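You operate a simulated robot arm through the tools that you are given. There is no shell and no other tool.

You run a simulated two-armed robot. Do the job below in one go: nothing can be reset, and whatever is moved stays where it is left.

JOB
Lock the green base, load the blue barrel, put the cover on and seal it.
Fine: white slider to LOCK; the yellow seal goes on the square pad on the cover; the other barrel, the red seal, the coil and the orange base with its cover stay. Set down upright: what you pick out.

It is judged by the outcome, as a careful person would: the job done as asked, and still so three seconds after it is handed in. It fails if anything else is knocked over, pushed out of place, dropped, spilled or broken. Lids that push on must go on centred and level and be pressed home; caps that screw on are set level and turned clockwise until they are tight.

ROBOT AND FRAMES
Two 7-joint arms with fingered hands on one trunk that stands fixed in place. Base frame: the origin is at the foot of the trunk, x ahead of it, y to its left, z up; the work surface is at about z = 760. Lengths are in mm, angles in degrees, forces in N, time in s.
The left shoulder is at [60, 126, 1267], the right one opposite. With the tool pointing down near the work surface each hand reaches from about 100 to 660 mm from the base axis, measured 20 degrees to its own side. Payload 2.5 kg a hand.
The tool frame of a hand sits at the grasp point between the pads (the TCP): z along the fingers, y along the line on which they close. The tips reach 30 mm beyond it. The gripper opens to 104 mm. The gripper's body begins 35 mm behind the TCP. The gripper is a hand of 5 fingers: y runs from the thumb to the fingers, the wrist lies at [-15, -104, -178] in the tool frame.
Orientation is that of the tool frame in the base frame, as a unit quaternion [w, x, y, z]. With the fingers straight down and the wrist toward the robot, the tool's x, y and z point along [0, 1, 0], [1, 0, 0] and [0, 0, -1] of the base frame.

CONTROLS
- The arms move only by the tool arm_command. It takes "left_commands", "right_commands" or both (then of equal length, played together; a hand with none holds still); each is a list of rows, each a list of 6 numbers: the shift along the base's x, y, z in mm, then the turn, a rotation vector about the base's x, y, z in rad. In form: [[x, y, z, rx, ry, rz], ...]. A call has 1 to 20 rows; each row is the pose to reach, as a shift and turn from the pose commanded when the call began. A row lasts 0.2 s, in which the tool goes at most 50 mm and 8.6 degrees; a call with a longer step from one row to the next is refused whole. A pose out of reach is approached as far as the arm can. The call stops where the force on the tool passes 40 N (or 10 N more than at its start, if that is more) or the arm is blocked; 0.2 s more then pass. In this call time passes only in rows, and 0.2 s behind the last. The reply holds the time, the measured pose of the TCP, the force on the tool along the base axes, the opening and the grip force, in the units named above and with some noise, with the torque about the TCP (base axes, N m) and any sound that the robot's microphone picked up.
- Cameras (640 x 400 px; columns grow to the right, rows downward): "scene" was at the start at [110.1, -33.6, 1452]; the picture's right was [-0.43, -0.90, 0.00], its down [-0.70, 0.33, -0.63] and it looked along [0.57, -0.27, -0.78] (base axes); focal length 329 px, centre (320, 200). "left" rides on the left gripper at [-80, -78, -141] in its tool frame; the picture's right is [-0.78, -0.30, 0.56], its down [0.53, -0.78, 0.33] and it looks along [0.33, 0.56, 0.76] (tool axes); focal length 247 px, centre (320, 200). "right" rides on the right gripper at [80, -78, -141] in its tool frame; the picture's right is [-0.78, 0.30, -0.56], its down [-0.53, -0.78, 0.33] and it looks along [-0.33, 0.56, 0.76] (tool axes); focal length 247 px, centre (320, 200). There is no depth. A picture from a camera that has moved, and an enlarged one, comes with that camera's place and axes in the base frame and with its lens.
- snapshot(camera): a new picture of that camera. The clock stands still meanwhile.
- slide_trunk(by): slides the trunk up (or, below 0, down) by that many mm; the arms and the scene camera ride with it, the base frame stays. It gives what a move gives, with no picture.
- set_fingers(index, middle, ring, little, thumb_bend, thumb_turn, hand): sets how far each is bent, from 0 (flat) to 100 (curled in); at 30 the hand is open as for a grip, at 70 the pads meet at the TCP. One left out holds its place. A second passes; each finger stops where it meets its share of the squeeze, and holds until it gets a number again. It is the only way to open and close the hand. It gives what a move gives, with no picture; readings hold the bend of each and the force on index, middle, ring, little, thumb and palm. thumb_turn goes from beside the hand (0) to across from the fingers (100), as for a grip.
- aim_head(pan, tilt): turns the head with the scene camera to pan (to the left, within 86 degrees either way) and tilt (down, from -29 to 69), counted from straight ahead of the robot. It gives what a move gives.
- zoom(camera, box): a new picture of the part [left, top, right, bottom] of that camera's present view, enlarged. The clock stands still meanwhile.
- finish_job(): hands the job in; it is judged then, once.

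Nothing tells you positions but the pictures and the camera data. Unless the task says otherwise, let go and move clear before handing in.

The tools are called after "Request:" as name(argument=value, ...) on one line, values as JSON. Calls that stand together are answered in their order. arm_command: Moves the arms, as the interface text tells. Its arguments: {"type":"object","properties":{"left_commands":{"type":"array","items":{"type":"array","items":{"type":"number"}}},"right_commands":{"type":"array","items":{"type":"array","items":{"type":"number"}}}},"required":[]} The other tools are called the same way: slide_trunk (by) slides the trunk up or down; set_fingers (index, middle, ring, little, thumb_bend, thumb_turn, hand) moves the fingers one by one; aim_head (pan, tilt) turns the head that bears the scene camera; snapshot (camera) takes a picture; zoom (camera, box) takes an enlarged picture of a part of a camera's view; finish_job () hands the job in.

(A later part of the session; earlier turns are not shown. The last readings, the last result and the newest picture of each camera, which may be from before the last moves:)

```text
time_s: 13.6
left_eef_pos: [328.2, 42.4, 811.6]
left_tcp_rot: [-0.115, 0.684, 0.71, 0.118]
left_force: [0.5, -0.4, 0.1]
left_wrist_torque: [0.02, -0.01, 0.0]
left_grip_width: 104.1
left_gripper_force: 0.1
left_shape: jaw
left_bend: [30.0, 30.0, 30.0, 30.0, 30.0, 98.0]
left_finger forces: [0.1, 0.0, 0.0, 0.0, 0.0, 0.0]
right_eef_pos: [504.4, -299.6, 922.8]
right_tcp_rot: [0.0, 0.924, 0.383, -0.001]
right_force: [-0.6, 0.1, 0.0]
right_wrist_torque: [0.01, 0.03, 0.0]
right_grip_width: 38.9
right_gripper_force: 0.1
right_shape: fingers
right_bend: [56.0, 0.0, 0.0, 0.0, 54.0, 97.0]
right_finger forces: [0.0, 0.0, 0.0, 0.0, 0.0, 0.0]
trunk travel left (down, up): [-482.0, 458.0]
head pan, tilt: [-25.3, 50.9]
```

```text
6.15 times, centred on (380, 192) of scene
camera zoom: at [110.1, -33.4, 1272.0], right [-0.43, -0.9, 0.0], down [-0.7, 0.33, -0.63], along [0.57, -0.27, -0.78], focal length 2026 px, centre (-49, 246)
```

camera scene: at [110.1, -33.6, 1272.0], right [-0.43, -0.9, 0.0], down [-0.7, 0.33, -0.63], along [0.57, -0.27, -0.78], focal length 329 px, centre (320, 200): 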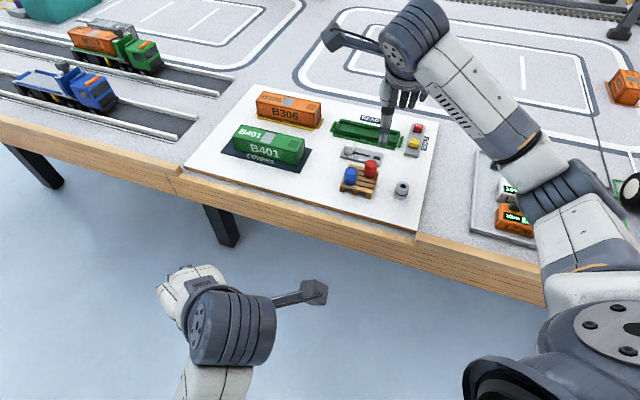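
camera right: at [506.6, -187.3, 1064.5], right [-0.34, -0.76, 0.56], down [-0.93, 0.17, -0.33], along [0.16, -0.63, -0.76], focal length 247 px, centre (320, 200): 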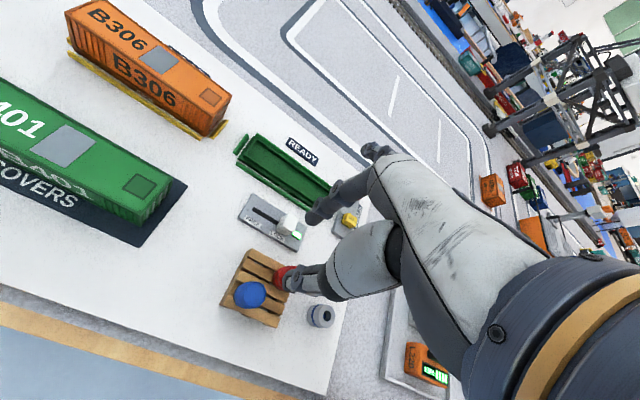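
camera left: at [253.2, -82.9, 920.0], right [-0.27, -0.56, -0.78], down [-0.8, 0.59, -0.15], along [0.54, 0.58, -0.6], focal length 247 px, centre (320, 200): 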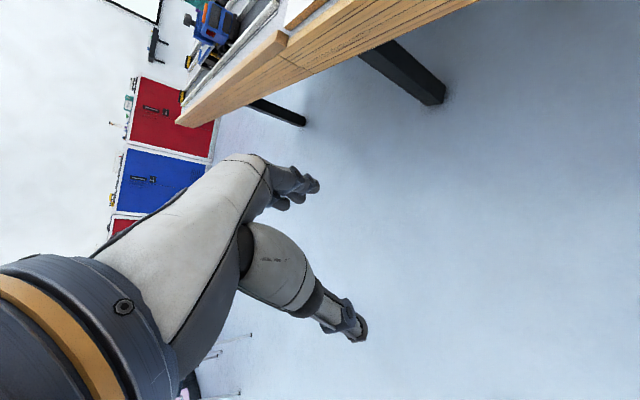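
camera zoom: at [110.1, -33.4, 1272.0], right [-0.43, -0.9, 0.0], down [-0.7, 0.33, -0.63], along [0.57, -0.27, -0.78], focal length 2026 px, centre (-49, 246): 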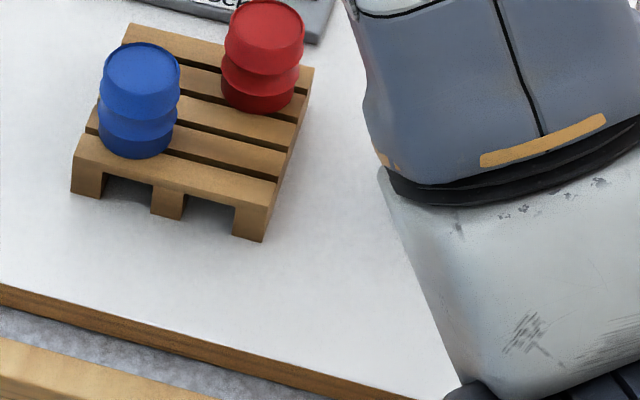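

Blue barrel centre is about (483,-274), top z≈817, standing on the pallet at z≈788. I'll go above it for a check, with thumb and index only.

Request:
arm_command(right_commands=[[-14, 10, -20, 0, 0, 0], [-27, 19, -45, 0, 0, 0], [-27, 19, -57, 0, 0, 0]])

Request:
zoom(camera="right", box=[230, 180, 370, 320])

Request:
zoom(camera="scene", box=[320, 110, 420, 210])

```text
time_s: 14.4
left_eef_pos: [329.8, 43.1, 813.2]
left_tcp_rot: [-0.116, 0.685, 0.71, 0.118]
left_force: [-0.5, -0.2, 0.6]
left_wrist_torque: [0.02, 0.02, 0.02]
left_grip_width: 103.8
left_gripper_force: 0.1
left_shape: jaw
left_bend: [30.0, 30.0, 30.0, 30.0, 30.0, 98.0]
left_finger forces: [0.0, 0.1, 0.0, 0.0, 0.1, 0.0]
right_eef_pos: [476.7, -279.4, 867.0]
right_tcp_rot: [0.0, 0.924, 0.382, 0.0]
right_force: [0.3, 0.2, 0.2]
right_wrist_torque: [0.04, -0.01, -0.01]
right_grip_width: 38.7
right_gripper_force: 0.1
right_shape: fingers
right_bend: [56.0, 0.0, 0.0, 0.0, 54.0, 97.0]
right_finger forces: [0.0, 0.0, 0.0, 0.0, 0.0, 0.0]
trunk travel left (down, up): [-482.0, 458.0]
head pan, tilt: [-25.3, 50.9]
```

```text
2.86 times, centred on (300, 250) of right
camera zoom: at [478.2, -168.1, 1007.4], right [-0.34, -0.76, 0.56], down [-0.93, 0.17, -0.33], along [0.16, -0.63, -0.76], focal length 706 px, centre (377, 57)
```

zoom: 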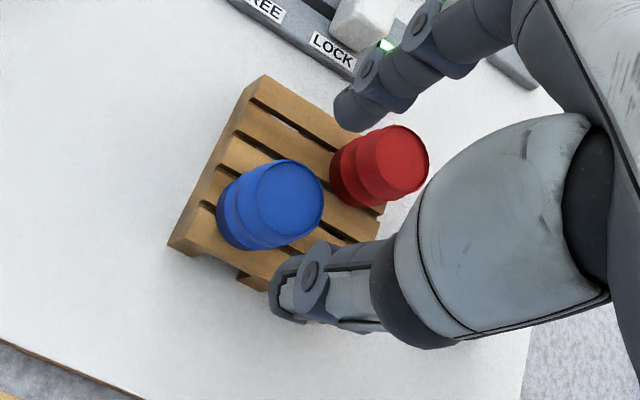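

```text
4.00 times, centred on (370, 160) of scene
camera zoom: at [110.1, -33.6, 1272.0], right [-0.43, -0.9, 0.0], down [-0.7, 0.33, -0.63], along [0.57, -0.27, -0.78], focal length 1317 px, centre (120, 360)
```

zoom: 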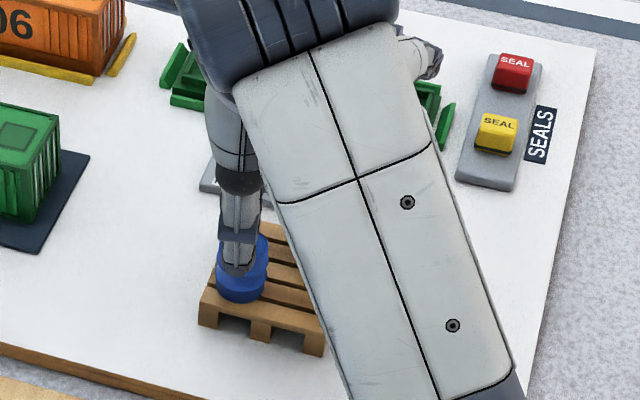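

Aligned within about 1 mm. Descending around the barrel.

Request:
arm_command(right_commands=[[0, 0, -14, 0, 0, 0], [0, 0, -26, 0, 0, 0], [0, 0, -38, 0, 0, 0]])

Request:
zoom(camera="right", box=[230, 180, 370, 320])

```text
time_s: 15.2
left_eef_pos: [327.9, 42.9, 812.8]
left_tcp_rot: [-0.117, 0.684, 0.71, 0.118]
left_force: [0.2, 0.6, 0.9]
left_wrist_torque: [-0.05, 0.01, -0.02]
left_grip_width: 103.6
left_gripper_force: 0.0
left_shape: jaw
left_bend: [30.0, 30.0, 30.0, 30.0, 30.0, 98.0]
left_finger forces: [0.0, 0.1, 0.1, 0.0, 0.0, 0.0]
right_eef_pos: [475.8, -281.5, 828.1]
right_tcp_rot: [0.0, 0.924, 0.381, -0.001]
right_force: [0.4, 0.2, -0.9]
right_wrist_torque: [0.02, -0.01, -0.03]
right_grip_width: 38.6
right_gripper_force: 0.2
right_shape: fingers
right_bend: [56.0, 0.0, 0.0, 0.0, 54.0, 97.0]
right_finger forces: [0.0, 0.0, 0.1, 0.1, 0.0, 0.1]
trunk travel left (down, up): [-482.0, 458.0]
head pan, tilt: [-25.3, 50.9]
```

```text
2.86 times, centred on (300, 250) of right
camera zoom: at [477.0, -168.1, 969.5], right [-0.34, -0.76, 0.56], down [-0.93, 0.17, -0.33], along [0.16, -0.63, -0.76], focal length 706 px, centre (377, 57)
```

zoom: 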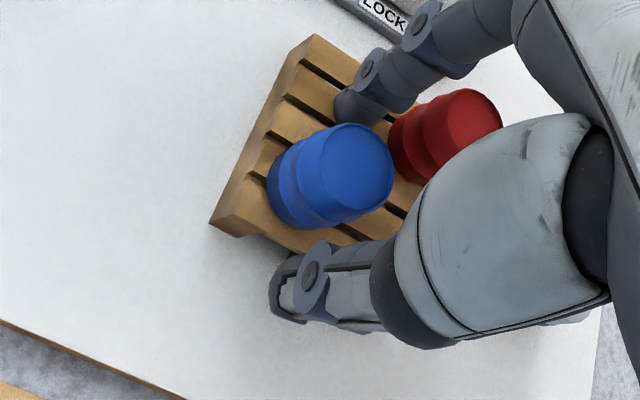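

Request:
set_fingers(hand="right", index=60, thumb_bend=60)

Request:
zoom(camera="right", box=[230, 180, 370, 320])

```text
time_s: 16.2
left_eef_pos: [329.0, 42.0, 812.4]
left_tcp_rot: [-0.116, 0.684, 0.711, 0.118]
left_force: [0.4, -0.3, -0.2]
left_wrist_torque: [0.01, 0.02, 0.01]
left_grip_width: 103.7
left_gripper_force: 0.0
left_shape: jaw
left_bend: [30.0, 30.0, 30.0, 30.0, 30.0, 98.0]
left_finger forces: [0.0, 0.0, 0.1, 0.0, 0.0, 0.1]
right_eef_pos: [474.7, -280.6, 829.1]
right_tcp_rot: [0.0, 0.924, 0.383, -0.001]
right_force: [1.0, -0.5, -0.2]
right_wrist_torque: [-0.02, -0.02, 0.01]
right_grip_width: 26.8
right_gripper_force: 0.0
right_shape: fingers
right_bend: [60.0, 0.0, 0.0, 0.0, 60.0, 97.0]
right_finger forces: [0.1, 0.1, 0.1, 0.1, 0.0, 0.0]
trunk travel left (down, up): [-482.0, 458.0]
head pan, tilt: [-25.3, 50.9]
```

```text
2.86 times, centred on (300, 250) of right
camera zoom: at [477.0, -168.0, 969.8], right [-0.34, -0.76, 0.56], down [-0.93, 0.17, -0.33], along [0.16, -0.63, -0.76], focal length 706 px, centre (377, 57)
```

zoom: 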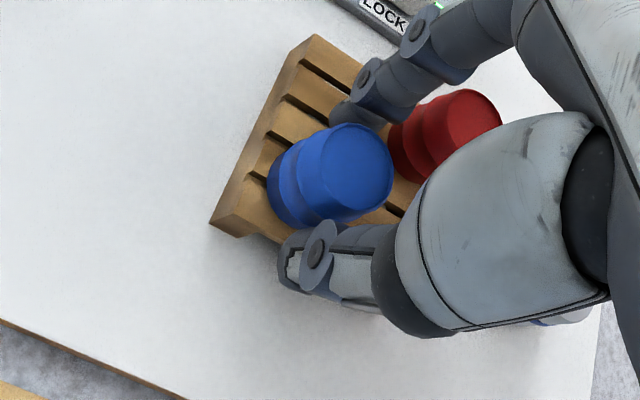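

Not yet in contact on either side, evenly placed. I'll close both further.

Request:
set_fingers(hand="right", index=64, thumb_bend=64)

Request:
zoom(camera="right", box=[230, 180, 370, 320])

```text
time_s: 17.2
left_eef_pos: [328.7, 42.3, 812.2]
left_tcp_rot: [-0.116, 0.684, 0.711, 0.118]
left_force: [-0.4, -0.5, 0.0]
left_wrist_torque: [0.02, 0.05, -0.02]
left_grip_width: 103.8
left_gripper_force: 0.1
left_shape: jaw
left_bend: [30.0, 30.0, 30.0, 30.0, 30.0, 98.0]
left_finger forces: [0.1, 0.1, 0.0, 0.0, 0.1, 0.1]
right_eef_pos: [474.9, -281.2, 828.9]
right_tcp_rot: [0.0, 0.924, 0.382, -0.001]
right_force: [0.5, -0.9, -0.4]
right_wrist_torque: [0.0, -0.01, -0.01]
right_grip_width: 21.4
right_gripper_force: 1.5
right_shape: fingers
right_bend: [62.0, 0.0, 0.0, 0.0, 62.0, 97.0]
right_finger forces: [1.3, 0.0, 0.1, 0.0, 1.3, 0.0]
trunk travel left (down, up): [-482.0, 458.0]
head pan, tilt: [-25.3, 50.9]
```

```text
2.86 times, centred on (300, 250) of right
camera zoom: at [477.0, -168.0, 969.7], right [-0.34, -0.76, 0.56], down [-0.93, 0.17, -0.33], along [0.16, -0.63, -0.76], focal length 706 px, centre (377, 57)
```

zoom: 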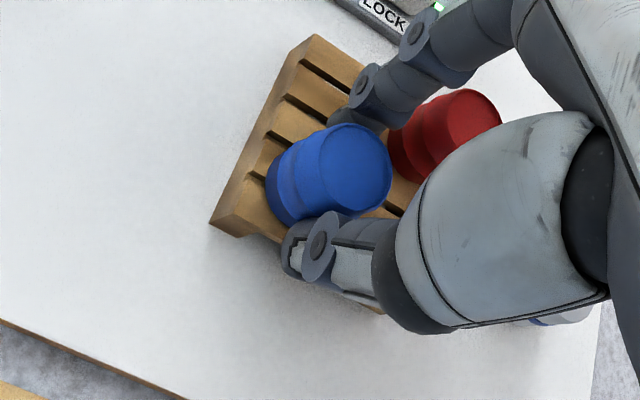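

Both fingers met the barrel evenly. I'll firm up the grip and lift.

Request:
set_fingers(hand="right", index=72, thumb_bend=72)

Request:
arm_command(right_commands=[[0, 0, 4, 0, 0, 0], [0, 0, 10, 0, 0, 0], [0, 0, 20, 0, 0, 0], [0, 0, 35, 0, 0, 0], [0, 0, 55, 0, 0, 0]])

Request:
zoom(camera="right", box=[230, 180, 370, 320])

Request:
zoom(camera="scene", box=[320, 90, 440, 200])

```text
time_s: 18.2
left_eef_pos: [328.4, 42.6, 812.8]
left_tcp_rot: [-0.116, 0.684, 0.71, 0.117]
left_force: [1.0, -0.5, 0.2]
left_wrist_torque: [0.01, 0.06, -0.02]
left_grip_width: 103.9
left_gripper_force: 0.1
left_shape: jaw
left_bend: [30.0, 30.0, 30.0, 30.0, 30.0, 98.0]
left_finger forces: [0.0, 0.0, 0.1, 0.0, 0.0, 0.0]
right_eef_pos: [475.5, -280.7, 827.1]
right_tcp_rot: [0.001, 0.924, 0.382, -0.001]
right_force: [0.5, -0.4, -0.5]
right_wrist_torque: [0.0, -0.02, -0.03]
right_grip_width: 18.5
right_gripper_force: 7.2
right_shape: fingers
right_bend: [62.0, 0.0, 0.0, 0.0, 65.0, 97.0]
right_finger forces: [7.1, 0.0, 0.1, 0.0, 7.2, 0.1]
trunk travel left (down, up): [-482.0, 458.0]
head pan, tilt: [-25.3, 50.9]
```

```text
time_s: 19.4
left_eef_pos: [328.3, 42.0, 812.7]
left_tcp_rot: [-0.117, 0.684, 0.71, 0.119]
left_force: [0.0, -0.6, 0.2]
left_wrist_torque: [-0.03, -0.01, 0.03]
left_grip_width: 103.9
left_gripper_force: 0.0
left_shape: jaw
left_bend: [30.0, 30.0, 30.0, 30.0, 30.0, 98.0]
left_finger forces: [0.0, 0.1, 0.1, 0.0, 0.0, 0.0]
right_eef_pos: [475.8, -281.5, 883.6]
right_tcp_rot: [0.0, 0.924, 0.383, 0.0]
right_force: [0.4, -0.1, 0.1]
right_wrist_torque: [0.02, 0.04, 0.01]
right_grip_width: 18.3
right_gripper_force: 7.5
right_shape: fingers
right_bend: [62.0, 0.0, 0.0, 0.0, 65.0, 97.0]
right_finger forces: [7.2, 0.1, 0.0, 0.0, 7.3, 0.0]
trunk travel left (down, up): [-482.0, 458.0]
head pan, tilt: [-25.3, 50.9]
```

```text
2.86 times, centred on (300, 250) of right
camera zoom: at [478.0, -168.9, 1024.3], right [-0.34, -0.76, 0.56], down [-0.93, 0.17, -0.33], along [0.15, -0.63, -0.76], focal length 706 px, centre (377, 57)
```

zoom: 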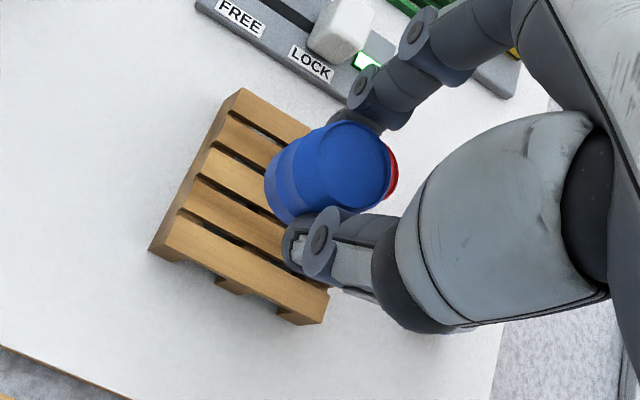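

```text
3.64 times, centred on (380, 145) of scene
camera zoom: at [110.1, -33.6, 1272.0], right [-0.43, -0.9, 0.0], down [-0.7, 0.33, -0.63], along [0.57, -0.27, -0.78], focal length 1197 px, centre (102, 400)
```

zoom: 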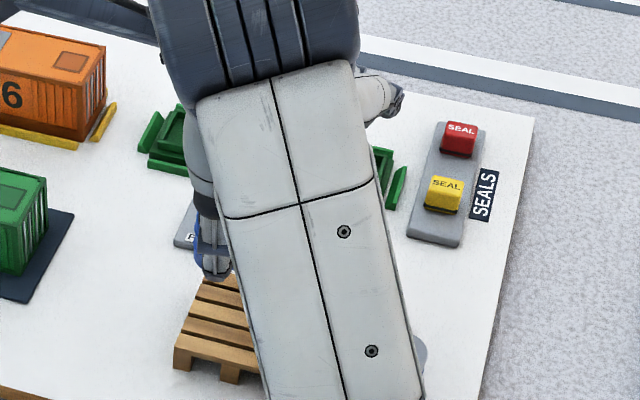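

The barrel is held upright. Moving it over the base at a safe height and looking again.

Request:
arm_command(right_commands=[[25, -22, 15, 0, 0, 0], [55, -50, 15, 0, 0, 0], [85, -77, 15, 0, 0, 0], [110, -98, 15, 0, 0, 0], [125, -112, 15, 0, 0, 0]])

Request:
snapshot(camera="right")

Request:
zoom(camera="right", box=[200, 160, 380, 300])

Request:
zoom(camera="scene", box=[330, 90, 450, 180])

```text
time_s: 20.6
left_eef_pos: [328.3, 43.2, 812.7]
left_tcp_rot: [-0.117, 0.684, 0.711, 0.118]
left_force: [0.4, 0.2, -0.8]
left_wrist_torque: [-0.01, -0.02, -0.04]
left_grip_width: 103.5
left_gripper_force: 0.0
left_shape: jaw
left_bend: [30.0, 30.0, 30.0, 30.0, 30.0, 98.0]
left_finger forces: [0.0, 0.1, 0.0, 0.0, 0.0, 0.0]
right_eef_pos: [601.8, -392.1, 896.6]
right_tcp_rot: [-0.001, 0.924, 0.383, -0.002]
right_force: [-0.4, -0.3, -0.5]
right_wrist_torque: [-0.01, 0.02, -0.04]
right_grip_width: 18.4
right_gripper_force: 7.1
right_shape: fingers
right_bend: [62.0, 0.0, 0.0, 0.0, 65.0, 97.0]
right_finger forces: [7.1, 0.1, 0.0, 0.1, 7.1, 0.0]
trunk travel left (down, up): [-482.0, 458.0]
head pan, tilt: [-25.3, 50.9]
```

```text
taken
camera right: at [603.4, -280.2, 1038.3], right [-0.34, -0.76, 0.56], down [-0.93, 0.17, -0.33], along [0.16, -0.63, -0.76], focal length 247 px, centre (320, 200)
```

right: 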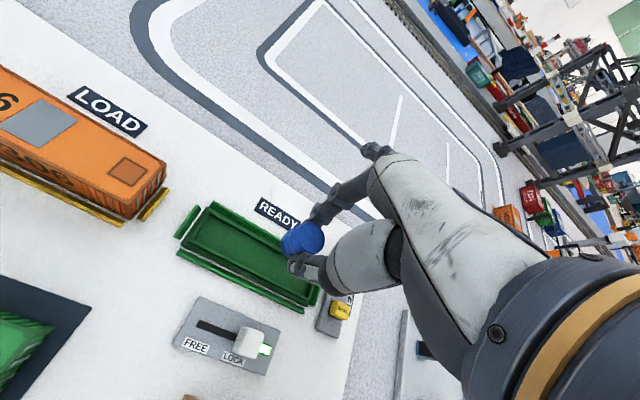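

```text
2.86 times, centred on (290, 230) of right
camera zoom: at [603.4, -280.2, 1038.3], right [-0.34, -0.76, 0.56], down [-0.93, 0.17, -0.33], along [0.16, -0.63, -0.76], focal length 706 px, centre (406, 114)
```

zoom: 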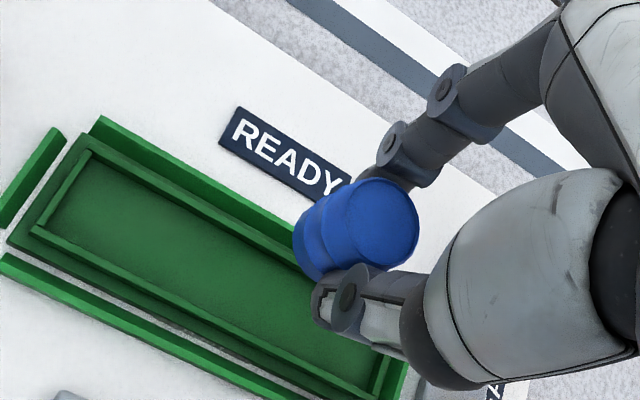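

```text
4.44 times, centred on (390, 135) of scene
camera zoom: at [110.2, -33.6, 1272.0], right [-0.43, -0.9, 0.0], down [-0.7, 0.33, -0.63], along [0.57, -0.27, -0.78], focal length 1464 px, centre (9, 489)
```

zoom: 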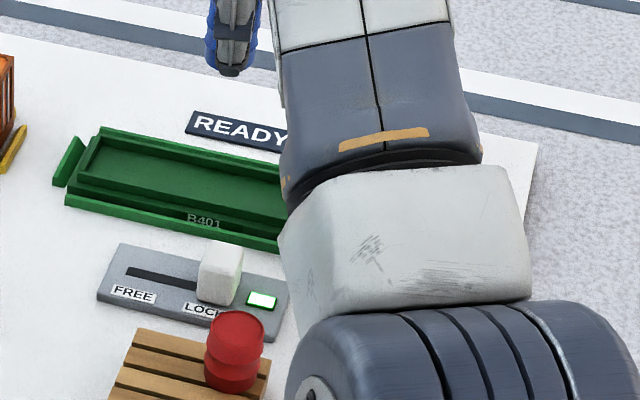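

Request:
zoom(camera="right", box=[200, 190, 260, 250])

Request:
zoom(camera="right", box=[250, 210, 330, 310])

Request:
zoom(camera="scene", box=[330, 110, 400, 155])

```text
6.67 times, centred on (230, 220) of right
camera zoom: at [603.4, -280.2, 1038.3], right [-0.34, -0.76, 0.56], down [-0.93, 0.17, -0.33], along [0.16, -0.63, -0.76], focal length 1646 px, centre (920, 67)
```

zoom: 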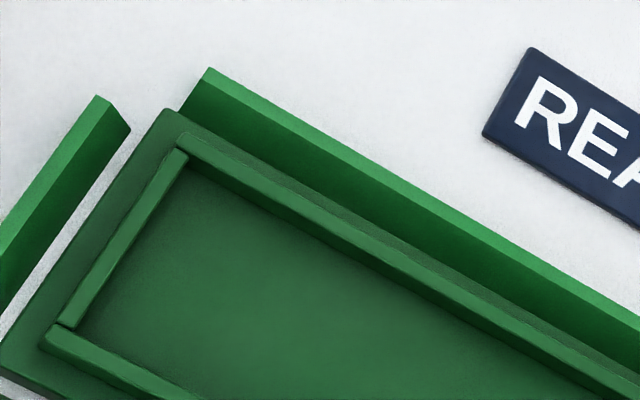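

```text
4.00 times, centred on (290, 260) of right
camera zoom: at [603.4, -280.2, 1038.3], right [-0.34, -0.76, 0.56], down [-0.93, 0.17, -0.33], along [0.16, -0.63, -0.76], focal length 988 px, centre (440, -40)
```

zoom: 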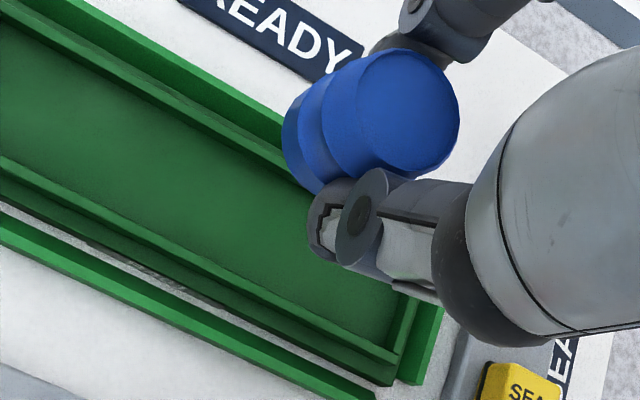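

```text
8.89 times, centred on (365, 132) of scene
camera zoom: at [110.2, -33.6, 1272.0], right [-0.43, -0.9, 0.0], down [-0.7, 0.33, -0.63], along [0.57, -0.27, -0.78], focal length 2927 px, centre (-80, 800)
```

zoom: 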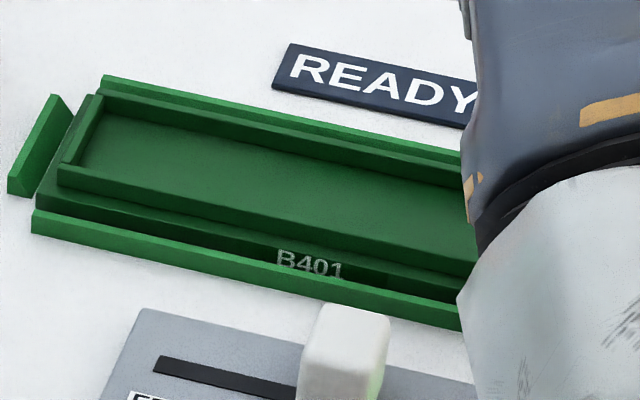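

The cavity is roughly 31 mm wide and the barrel 25 mm, so I'll correct 1–2 mm across and descend to just above the lip for another look.

Request:
arm_command(right_commands=[[1, -1, -20, 0, 0, 0], [1, -1, -40, 0, 0, 0], [1, -1, -62, 0, 0, 0]])

Request:
zoom(camera="right", box=[220, 180, 380, 320])

Request:
zoom(camera="scene", box=[330, 90, 420, 155])

```text
time_s: 21.4
left_eef_pos: [327.9, 42.9, 812.8]
left_tcp_rot: [-0.117, 0.683, 0.711, 0.118]
left_force: [0.7, 0.6, -0.3]
left_wrist_torque: [0.01, 0.01, 0.02]
left_grip_width: 103.7
left_gripper_force: 0.0
left_shape: jaw
left_bend: [30.0, 30.0, 30.0, 30.0, 30.0, 98.0]
left_finger forces: [0.0, 0.0, 0.0, 0.1, 0.0, 0.0]
right_eef_pos: [600.5, -395.1, 834.4]
right_tcp_rot: [0.0, 0.924, 0.382, -0.001]
right_force: [-0.1, -0.6, 0.3]
right_wrist_torque: [-0.02, 0.0, 0.04]
right_grip_width: 18.0
right_gripper_force: 7.0
right_shape: fingers
right_bend: [62.0, 0.0, 0.0, 0.0, 65.0, 97.0]
right_finger forces: [7.1, 0.0, 0.0, 0.0, 7.2, 0.0]
trunk travel left (down, up): [-482.0, 458.0]
head pan, tilt: [-25.3, 50.9]
```

```text
2.86 times, centred on (300, 250) of right
camera zoom: at [602.5, -281.9, 975.9], right [-0.34, -0.76, 0.56], down [-0.93, 0.17, -0.33], along [0.16, -0.63, -0.76], focal length 706 px, centre (377, 57)
```

zoom: 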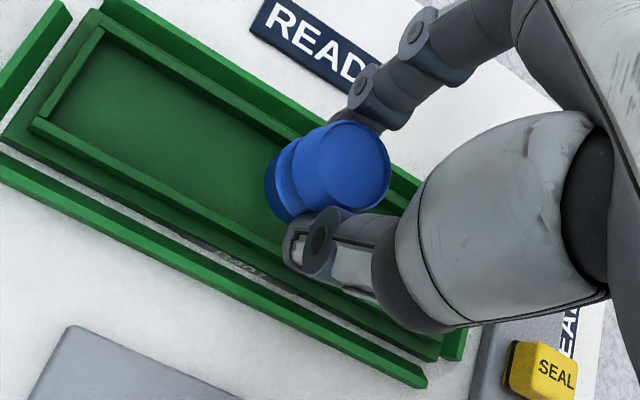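

```text
6.15 times, centred on (375, 122) of scene
camera zoom: at [110.2, -33.6, 1272.0], right [-0.43, -0.9, 0.0], down [-0.7, 0.33, -0.63], along [0.57, -0.27, -0.78], focal length 2026 px, centre (-18, 677)
```

zoom: 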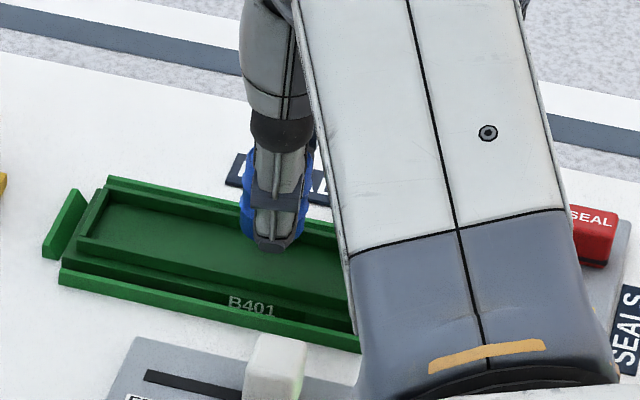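

Request:
zoom(camera="right", box=[240, 190, 340, 290])

```text
4.00 times, centred on (290, 240) of right
camera zoom: at [602.5, -281.9, 975.9], right [-0.34, -0.76, 0.56], down [-0.93, 0.17, -0.33], along [0.16, -0.63, -0.76], focal length 988 px, centre (440, 40)
```

zoom: 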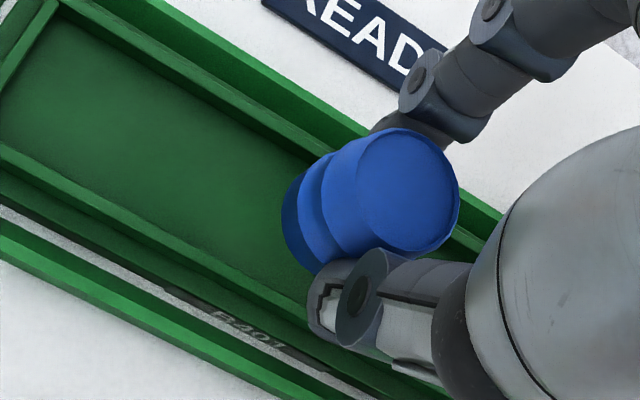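

The barrel is centred over the cavity; lowering it gently.

Request:
arm_command(right_commands=[[0.5, -0.5, -6, 0, 0, 0], [0.5, -0.5, -12, 0, 0, 0], [0.5, -0.5, -15, 0, 0, 0]])

Request:
arm_command(right_commands=[[0, 0, -2, 0, 0, 0]])

Request:
zoom(camera="right", box=[240, 190, 340, 290])

```text
time_s: 22.2
left_eef_pos: [327.3, 42.5, 813.0]
left_tcp_rot: [-0.116, 0.684, 0.71, 0.118]
left_force: [-0.8, -0.6, -0.6]
left_wrist_torque: [0.0, 0.01, -0.01]
left_grip_width: 103.7
left_gripper_force: 0.0
left_shape: jaw
left_bend: [30.0, 30.0, 30.0, 30.0, 30.0, 98.0]
left_finger forces: [0.0, 0.0, 0.0, 0.0, 0.0, 0.0]
right_eef_pos: [602.1, -395.8, 821.4]
right_tcp_rot: [0.001, 0.924, 0.383, -0.002]
right_force: [0.8, -0.1, -0.2]
right_wrist_torque: [0.03, 0.01, 0.05]
right_grip_width: 18.2
right_gripper_force: 7.1
right_shape: fingers
right_bend: [62.0, 0.0, 0.0, 0.0, 65.0, 97.0]
right_finger forces: [7.0, 0.1, 0.1, 0.0, 7.1, 0.1]
trunk travel left (down, up): [-482.0, 458.0]
head pan, tilt: [-25.3, 50.9]
```

```text
time_s: 22.6
left_eef_pos: [328.7, 43.7, 813.1]
left_tcp_rot: [-0.116, 0.684, 0.711, 0.118]
left_force: [-0.4, -0.3, 0.0]
left_wrist_torque: [0.01, 0.0, 0.02]
left_grip_width: 103.7
left_gripper_force: 0.0
left_shape: jaw
left_bend: [30.0, 30.0, 30.0, 30.0, 30.0, 98.0]
left_finger forces: [0.1, 0.0, 0.0, 0.0, 0.0, 0.0]
right_eef_pos: [601.7, -395.0, 819.3]
right_tcp_rot: [-0.001, 0.924, 0.383, -0.001]
right_force: [0.4, 0.0, -1.0]
right_wrist_torque: [0.0, -0.01, 0.01]
right_grip_width: 18.1
right_gripper_force: 7.1
right_shape: fingers
right_bend: [62.0, 0.0, 0.0, 0.0, 65.0, 97.0]
right_finger forces: [7.0, 0.0, 0.0, 0.0, 7.2, 0.0]
trunk travel left (down, up): [-482.0, 458.0]
head pan, tilt: [-25.3, 50.9]
```

```text
4.00 times, centred on (290, 240) of right
camera zoom: at [603.7, -282.3, 959.9], right [-0.34, -0.76, 0.56], down [-0.93, 0.17, -0.33], along [0.16, -0.63, -0.76], focal length 988 px, centre (440, 40)
```

zoom: 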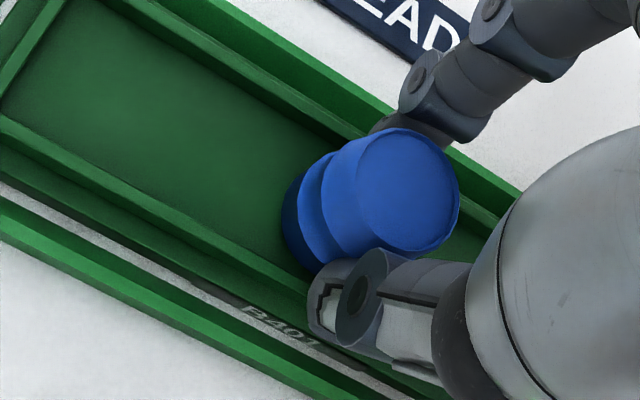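

Request:
arm_command(right_commands=[[0, 0, -1.5, 0, 0, 0]])

Request:
arm_command(right_commands=[[0, 0, -1.5, 0, 0, 0]])

Request:
arm_command(right_commands=[[0, 0, -1.5, 0, 0, 0]])

Request:
zoom(camera="right", box=[240, 190, 340, 290])

```text
time_s: 23.0
left_eef_pos: [328.7, 43.4, 812.4]
left_tcp_rot: [-0.116, 0.684, 0.71, 0.118]
left_force: [-0.7, 0.5, 0.9]
left_wrist_torque: [-0.02, -0.03, -0.01]
left_grip_width: 103.7
left_gripper_force: 0.0
left_shape: jaw
left_bend: [30.0, 30.0, 30.0, 30.0, 30.0, 98.0]
left_finger forces: [0.0, 0.1, 0.1, 0.0, 0.1, 0.0]
right_eef_pos: [601.2, -394.0, 816.6]
right_tcp_rot: [-0.001, 0.924, 0.383, -0.002]
right_force: [-0.3, 0.2, -0.4]
right_wrist_torque: [0.01, 0.03, 0.0]
right_grip_width: 18.0
right_gripper_force: 7.3
right_shape: fingers
right_bend: [62.0, 0.0, 0.0, 0.0, 65.0, 97.0]
right_finger forces: [7.0, 0.0, 0.0, 0.0, 7.2, 0.0]
trunk travel left (down, up): [-482.0, 458.0]
head pan, tilt: [-25.3, 50.9]
```

```text
time_s: 23.4
left_eef_pos: [329.4, 42.2, 813.8]
left_tcp_rot: [-0.116, 0.684, 0.711, 0.119]
left_force: [0.3, 0.3, 0.7]
left_wrist_torque: [0.02, 0.02, 0.0]
left_grip_width: 103.8
left_gripper_force: 0.0
left_shape: jaw
left_bend: [30.0, 30.0, 30.0, 30.0, 30.0, 98.0]
left_finger forces: [0.1, 0.1, 0.0, 0.0, 0.0, 0.0]
right_eef_pos: [602.8, -394.6, 817.4]
right_tcp_rot: [0.0, 0.924, 0.383, 0.0]
right_force: [0.1, -0.7, 1.8]
right_wrist_torque: [-0.01, -0.06, 0.02]
right_grip_width: 18.5
right_gripper_force: 9.4
right_shape: fingers
right_bend: [62.0, 0.0, 0.0, 0.0, 65.0, 97.0]
right_finger forces: [10.0, 0.1, 0.0, 0.0, 7.7, 0.0]
trunk travel left (down, up): [-482.0, 458.0]
head pan, tilt: [-25.3, 50.9]
```

```text
time_s: 23.8
left_eef_pos: [328.2, 42.9, 813.4]
left_tcp_rot: [-0.115, 0.684, 0.711, 0.118]
left_force: [-0.5, 0.2, -0.2]
left_wrist_torque: [0.02, -0.01, 0.01]
left_grip_width: 103.8
left_gripper_force: 0.0
left_shape: jaw
left_bend: [30.0, 30.0, 30.0, 30.0, 30.0, 98.0]
left_finger forces: [0.0, 0.0, 0.0, 0.0, 0.0, 0.1]
right_eef_pos: [602.1, -395.3, 816.1]
right_tcp_rot: [0.001, 0.924, 0.383, 0.0]
right_force: [-1.9, 0.1, 7.1]
right_wrist_torque: [-0.06, -0.08, 0.0]
right_grip_width: 17.9
right_gripper_force: 11.9
right_shape: fingers
right_bend: [62.0, 0.0, 0.0, 0.0, 65.0, 97.0]
right_finger forces: [15.2, 0.1, 0.0, 0.0, 8.5, 0.0]
trunk travel left (down, up): [-482.0, 458.0]
head pan, tilt: [-25.3, 50.9]
```

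```text
4.00 times, centred on (290, 240) of right
camera zoom: at [604.0, -282.5, 957.3], right [-0.34, -0.76, 0.56], down [-0.93, 0.17, -0.34], along [0.16, -0.63, -0.76], focal length 988 px, centre (440, 40)
```

zoom: 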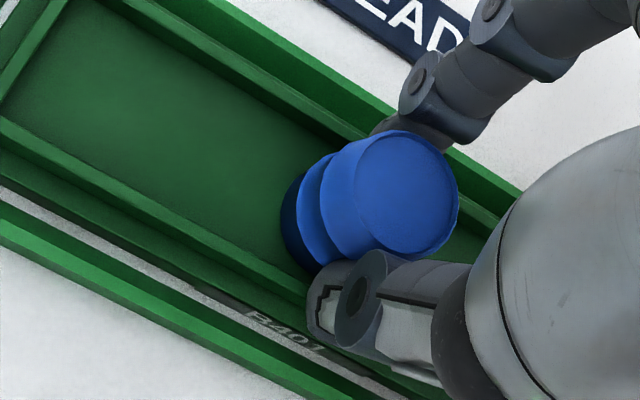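

Contact with the floor of the base at the expected height. I'll ease off a little and release slowly.

Request:
arm_command(right_commands=[[0, 0, 1.2, 0, 0, 0]])

Request:
set_fingers(hand="right", index=60, thumb_bend=62)

Request:
zoom(camera="right", box=[240, 190, 340, 290])

```text
time_s: 24.2
left_eef_pos: [327.6, 42.6, 812.7]
left_tcp_rot: [-0.116, 0.684, 0.71, 0.119]
left_force: [0.1, 1.0, 0.7]
left_wrist_torque: [0.01, 0.0, -0.01]
left_grip_width: 103.8
left_gripper_force: 0.0
left_shape: jaw
left_bend: [30.0, 30.0, 30.0, 30.0, 30.0, 98.0]
left_finger forces: [0.0, 0.0, 0.0, 0.0, 0.1, 0.1]
right_eef_pos: [602.6, -394.7, 816.6]
right_tcp_rot: [0.001, 0.924, 0.382, 0.0]
right_force: [-0.7, -1.0, 6.5]
right_wrist_torque: [-0.04, -0.12, -0.02]
right_grip_width: 17.8
right_gripper_force: 11.5
right_shape: fingers
right_bend: [62.0, 0.0, 0.0, 0.0, 65.0, 97.0]
right_finger forces: [15.0, 0.0, 0.0, 0.0, 7.9, 0.0]
trunk travel left (down, up): [-482.0, 458.0]
head pan, tilt: [-25.3, 50.9]
```

```text
time_s: 25.2
left_eef_pos: [328.6, 43.8, 812.3]
left_tcp_rot: [-0.116, 0.683, 0.711, 0.118]
left_force: [-0.3, -0.3, 0.9]
left_wrist_torque: [0.0, 0.0, 0.03]
left_grip_width: 103.6
left_gripper_force: 0.1
left_shape: jaw
left_bend: [30.0, 30.0, 30.0, 30.0, 30.0, 98.0]
left_finger forces: [0.1, 0.1, 0.0, 0.1, 0.0, 0.0]
right_eef_pos: [602.8, -394.3, 816.0]
right_tcp_rot: [0.0, 0.924, 0.382, 0.0]
right_force: [-0.8, 1.9, 9.4]
right_wrist_torque: [0.03, -0.2, 0.04]
right_grip_width: 21.1
right_gripper_force: 5.5
right_shape: fingers
right_bend: [63.0, 0.0, 0.0, 0.0, 61.0, 97.0]
right_finger forces: [10.8, 0.1, 0.0, 0.0, 0.9, 0.0]
trunk travel left (down, up): [-482.0, 458.0]
head pan, tilt: [-25.3, 50.9]
```

```text
4.00 times, centred on (290, 240) of right
camera zoom: at [603.9, -282.0, 957.7], right [-0.34, -0.76, 0.56], down [-0.93, 0.17, -0.33], along [0.16, -0.63, -0.76], focal length 988 px, centre (440, 40)
```

zoom: 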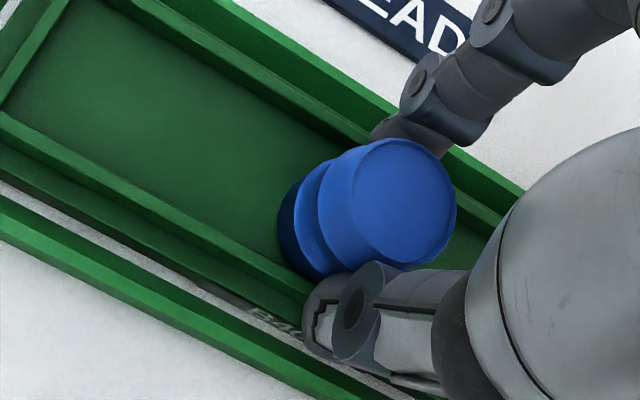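

The index tip sits between barrel and far lip, pressing on the lip. I'll relax the index to neutral and open only the thumb.

Request:
set_fingers(hand="right", index=63, thumb_bend=57)

Request:
zoom(camera="right", box=[240, 190, 340, 290])

Request:
zoom(camera="scene", box=[330, 90, 420, 155])

```text
time_s: 26.2
left_eef_pos: [329.0, 42.7, 813.5]
left_tcp_rot: [-0.115, 0.684, 0.711, 0.118]
left_force: [0.0, -0.3, 0.3]
left_wrist_torque: [-0.02, -0.02, 0.0]
left_grip_width: 103.8
left_gripper_force: 0.0
left_shape: jaw
left_bend: [30.0, 30.0, 30.0, 30.0, 30.0, 98.0]
left_finger forces: [0.0, 0.0, 0.0, 0.0, 0.0, 0.0]
right_eef_pos: [601.9, -395.1, 817.2]
right_tcp_rot: [0.001, 0.924, 0.382, 0.0]
right_force: [0.8, -0.2, 10.7]
right_wrist_torque: [-0.06, -0.26, -0.02]
right_grip_width: 26.5
right_gripper_force: 5.1
right_shape: fingers
right_bend: [64.0, 0.0, 0.0, 0.0, 56.0, 97.0]
right_finger forces: [10.6, 0.1, 0.1, 0.0, 0.1, 0.0]
trunk travel left (down, up): [-482.0, 458.0]
head pan, tilt: [-25.3, 50.9]
```

```text
4.00 times, centred on (290, 240) of right
camera zoom: at [604.0, -282.2, 957.7], right [-0.34, -0.76, 0.56], down [-0.93, 0.17, -0.33], along [0.16, -0.63, -0.76], focal length 988 px, centre (440, 40)
```

zoom: 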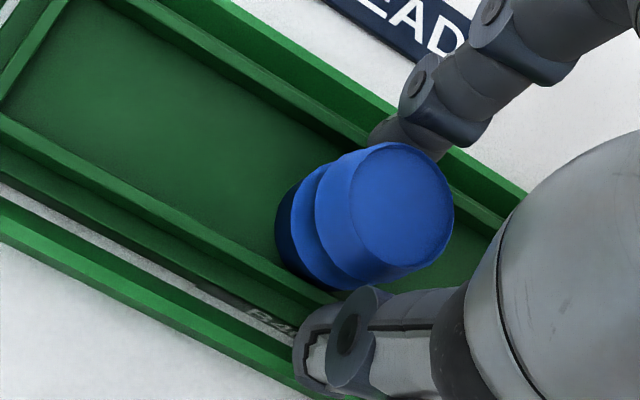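

```text
6.15 times, centred on (375, 122) of scene
camera zoom: at [109.2, -32.9, 1272.1], right [-0.43, -0.9, 0.0], down [-0.7, 0.33, -0.63], along [0.57, -0.27, -0.78], focal length 2026 px, centre (-18, 677)
```

zoom: 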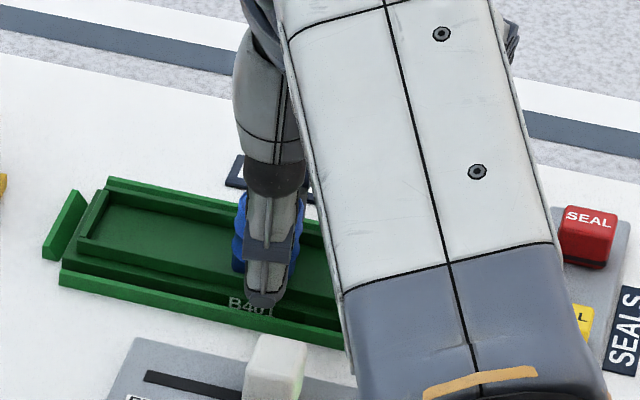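

The remaining 10 N is the index resting on the lip. Lifting straight up slowly now that the thumb is clear.

Request:
arm_command(right_commands=[[0, 0, 2, 0, 0, 0], [0, 0, 4, 0, 0, 0]])

Request:
zoom(camera="right", box=[240, 190, 340, 290])

```text
time_s: 26.8
left_eef_pos: [328.8, 42.4, 812.5]
left_tcp_rot: [-0.117, 0.684, 0.71, 0.118]
left_force: [0.3, 0.9, -0.1]
left_wrist_torque: [-0.01, 0.02, 0.02]
left_grip_width: 103.8
left_gripper_force: 0.0
left_shape: jaw
left_bend: [30.0, 30.0, 30.0, 30.0, 30.0, 98.0]
left_finger forces: [0.0, 0.1, 0.0, 0.1, 0.1, 0.0]
right_eef_pos: [601.7, -394.7, 816.3]
right_tcp_rot: [-0.002, 0.924, 0.383, -0.002]
right_force: [-0.4, -0.5, 1.4]
right_wrist_torque: [0.02, -0.02, 0.02]
right_grip_width: 27.5
right_gripper_force: 0.7
right_shape: fingers
right_bend: [63.0, 0.0, 0.0, 0.0, 56.0, 97.0]
right_finger forces: [1.5, 0.0, 0.0, 0.1, 0.0, 0.1]
trunk travel left (down, up): [-482.0, 458.0]
head pan, tilt: [-25.3, 50.9]
```

```text
4.00 times, centred on (290, 240) of right
camera zoom: at [604.2, -282.4, 958.5], right [-0.34, -0.76, 0.56], down [-0.93, 0.17, -0.33], along [0.15, -0.63, -0.76], focal length 988 px, centre (440, 40)
```

zoom: 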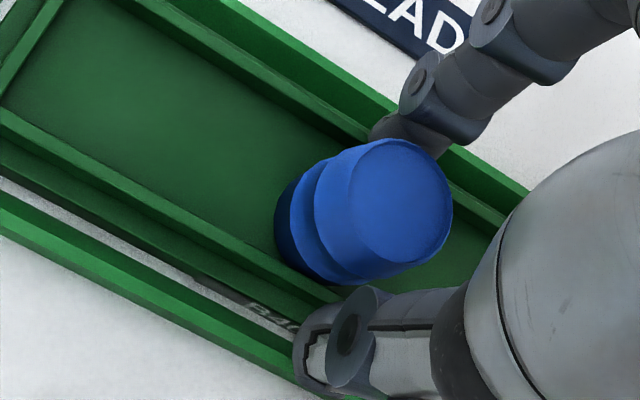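

Request:
arm_command(right_commands=[[0, 0, 3, 0, 0, 0], [0, 0, 8, 0, 0, 0]])

Request:
zoom(camera="right", box=[240, 190, 340, 290])

```text
time_s: 27.4
left_eef_pos: [327.3, 43.5, 811.8]
left_tcp_rot: [-0.116, 0.684, 0.711, 0.118]
left_force: [0.1, 0.2, 0.5]
left_wrist_torque: [0.0, -0.02, -0.04]
left_grip_width: 103.7
left_gripper_force: 0.1
left_shape: jaw
left_bend: [30.0, 30.0, 30.0, 30.0, 30.0, 98.0]
left_finger forces: [0.1, 0.0, 0.1, 0.0, 0.0, 0.1]
right_eef_pos: [600.9, -395.4, 828.3]
right_tcp_rot: [0.0, 0.924, 0.382, 0.0]
right_force: [0.6, -0.5, 0.3]
right_wrist_torque: [0.0, -0.02, 0.01]
right_grip_width: 27.6
right_gripper_force: 0.1
right_shape: fingers
right_bend: [63.0, 0.0, 0.0, 0.0, 56.0, 97.0]
right_finger forces: [0.0, 0.0, 0.0, 0.0, 0.0, 0.0]
trunk travel left (down, up): [-482.0, 458.0]
head pan, tilt: [-25.3, 50.9]
```

```text
4.00 times, centred on (290, 240) of right
camera zoom: at [604.4, -282.9, 968.4], right [-0.34, -0.76, 0.56], down [-0.93, 0.17, -0.33], along [0.16, -0.63, -0.76], focal length 988 px, centre (440, 40)
```

zoom: 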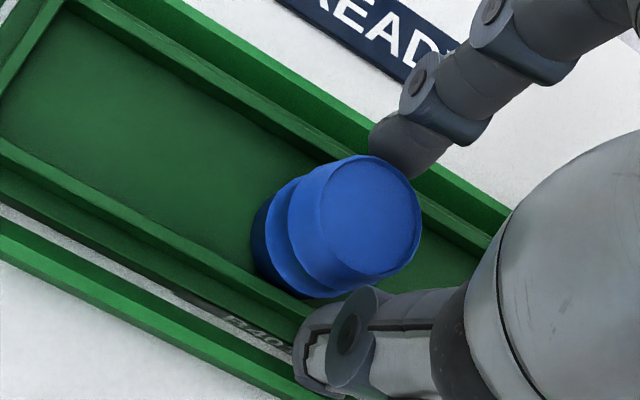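

Request:
set_fingers(hand="right", index=56, thumb_bend=54)

Request:
arm_command(right_commands=[[0, 0, 10, 0, 0, 0], [0, 0, 25, 0, 0, 0], [0, 0, 50, 0, 0, 0], [0, 0, 90, 0, 0, 0], [-30, 30, 110, 0, 0, 0], [-60, 60, 110, 0, 0, 0]])

Request:
snapshot(camera="right")

Request:
zoom(camera="right", box=[220, 120, 340, 220])

Request:
zoom(camera="scene", box=[320, 90, 440, 190])

```text
time_s: 28.4
left_eef_pos: [328.6, 42.5, 813.1]
left_tcp_rot: [-0.116, 0.684, 0.71, 0.119]
left_force: [0.6, -0.1, 0.2]
left_wrist_torque: [-0.02, 0.01, 0.03]
left_grip_width: 103.6
left_gripper_force: 0.1
left_shape: jaw
left_bend: [30.0, 30.0, 30.0, 30.0, 30.0, 98.0]
left_finger forces: [0.1, 0.0, 0.1, 0.0, 0.1, 0.1]
right_eef_pos: [602.3, -394.6, 827.9]
right_tcp_rot: [0.0, 0.924, 0.382, 0.0]
right_force: [-0.3, 0.6, 0.3]
right_wrist_torque: [-0.01, -0.03, 0.01]
right_grip_width: 38.6
right_gripper_force: 0.1
right_shape: fingers
right_bend: [56.0, 0.0, 0.0, 0.0, 54.0, 97.0]
right_finger forces: [0.0, 0.0, 0.0, 0.0, 0.0, 0.0]
trunk travel left (down, up): [-482.0, 458.0]
head pan, tilt: [-25.3, 50.9]
```

```text
time_s: 29.8
left_eef_pos: [328.7, 42.7, 813.1]
left_tcp_rot: [-0.116, 0.684, 0.711, 0.118]
left_force: [1.2, 0.2, 0.7]
left_wrist_torque: [-0.01, 0.0, -0.02]
left_grip_width: 104.0
left_gripper_force: 0.0
left_shape: jaw
left_bend: [30.0, 30.0, 30.0, 30.0, 30.0, 98.0]
left_finger forces: [0.0, 0.0, 0.0, 0.0, 0.1, 0.0]
right_eef_pos: [543.0, -333.0, 938.7]
right_tcp_rot: [0.0, 0.924, 0.383, -0.001]
right_force: [-0.3, 0.2, 0.4]
right_wrist_torque: [-0.01, 0.01, -0.02]
right_grip_width: 38.8
right_gripper_force: 0.1
right_shape: fingers
right_bend: [56.0, 0.0, 0.0, 0.0, 54.0, 97.0]
right_finger forces: [0.1, 0.1, 0.1, 0.1, 0.1, 0.0]
trunk travel left (down, up): [-482.0, 458.0]
head pan, tilt: [-25.3, 50.9]
```

```text
taken
camera right: at [544.0, -222.1, 1080.9], right [-0.34, -0.76, 0.56], down [-0.93, 0.17, -0.33], along [0.16, -0.63, -0.76], focal length 247 px, centre (320, 200)
```

right: 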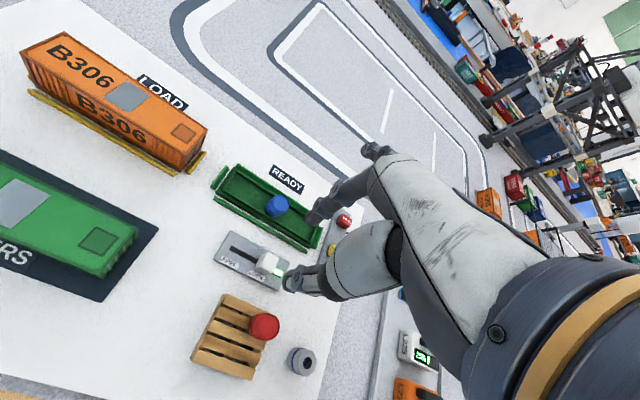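

```text
4.00 times, centred on (280, 170) of right
camera zoom: at [544.0, -222.1, 1080.9], right [-0.34, -0.76, 0.56], down [-0.93, 0.17, -0.33], along [0.16, -0.63, -0.76], focal length 988 px, centre (480, 320)
```

zoom: 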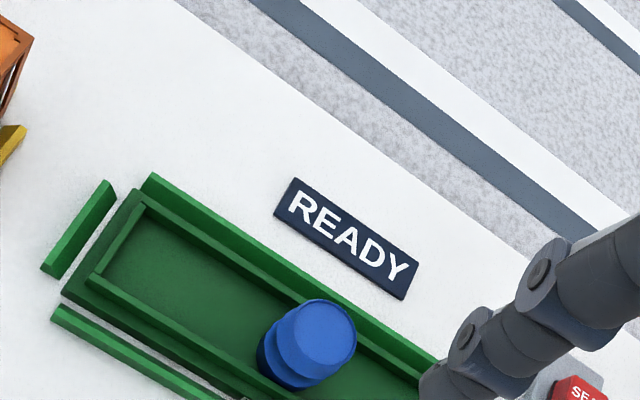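

```text
4.00 times, centred on (380, 140) of scene
camera zoom: at [110.1, -33.5, 1272.0], right [-0.43, -0.9, 0.0], down [-0.7, 0.33, -0.63], along [0.57, -0.27, -0.78], focal length 1317 px, centre (80, 440)
```

zoom: 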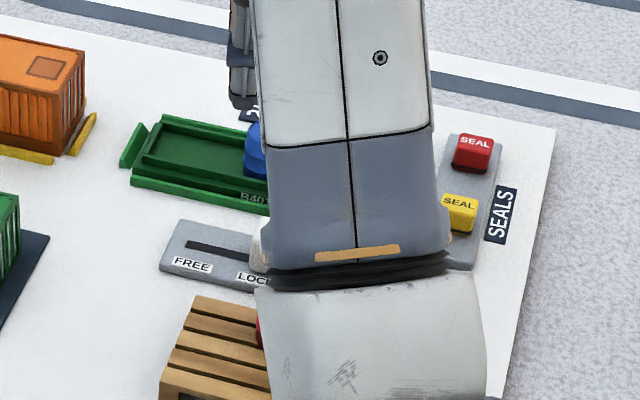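

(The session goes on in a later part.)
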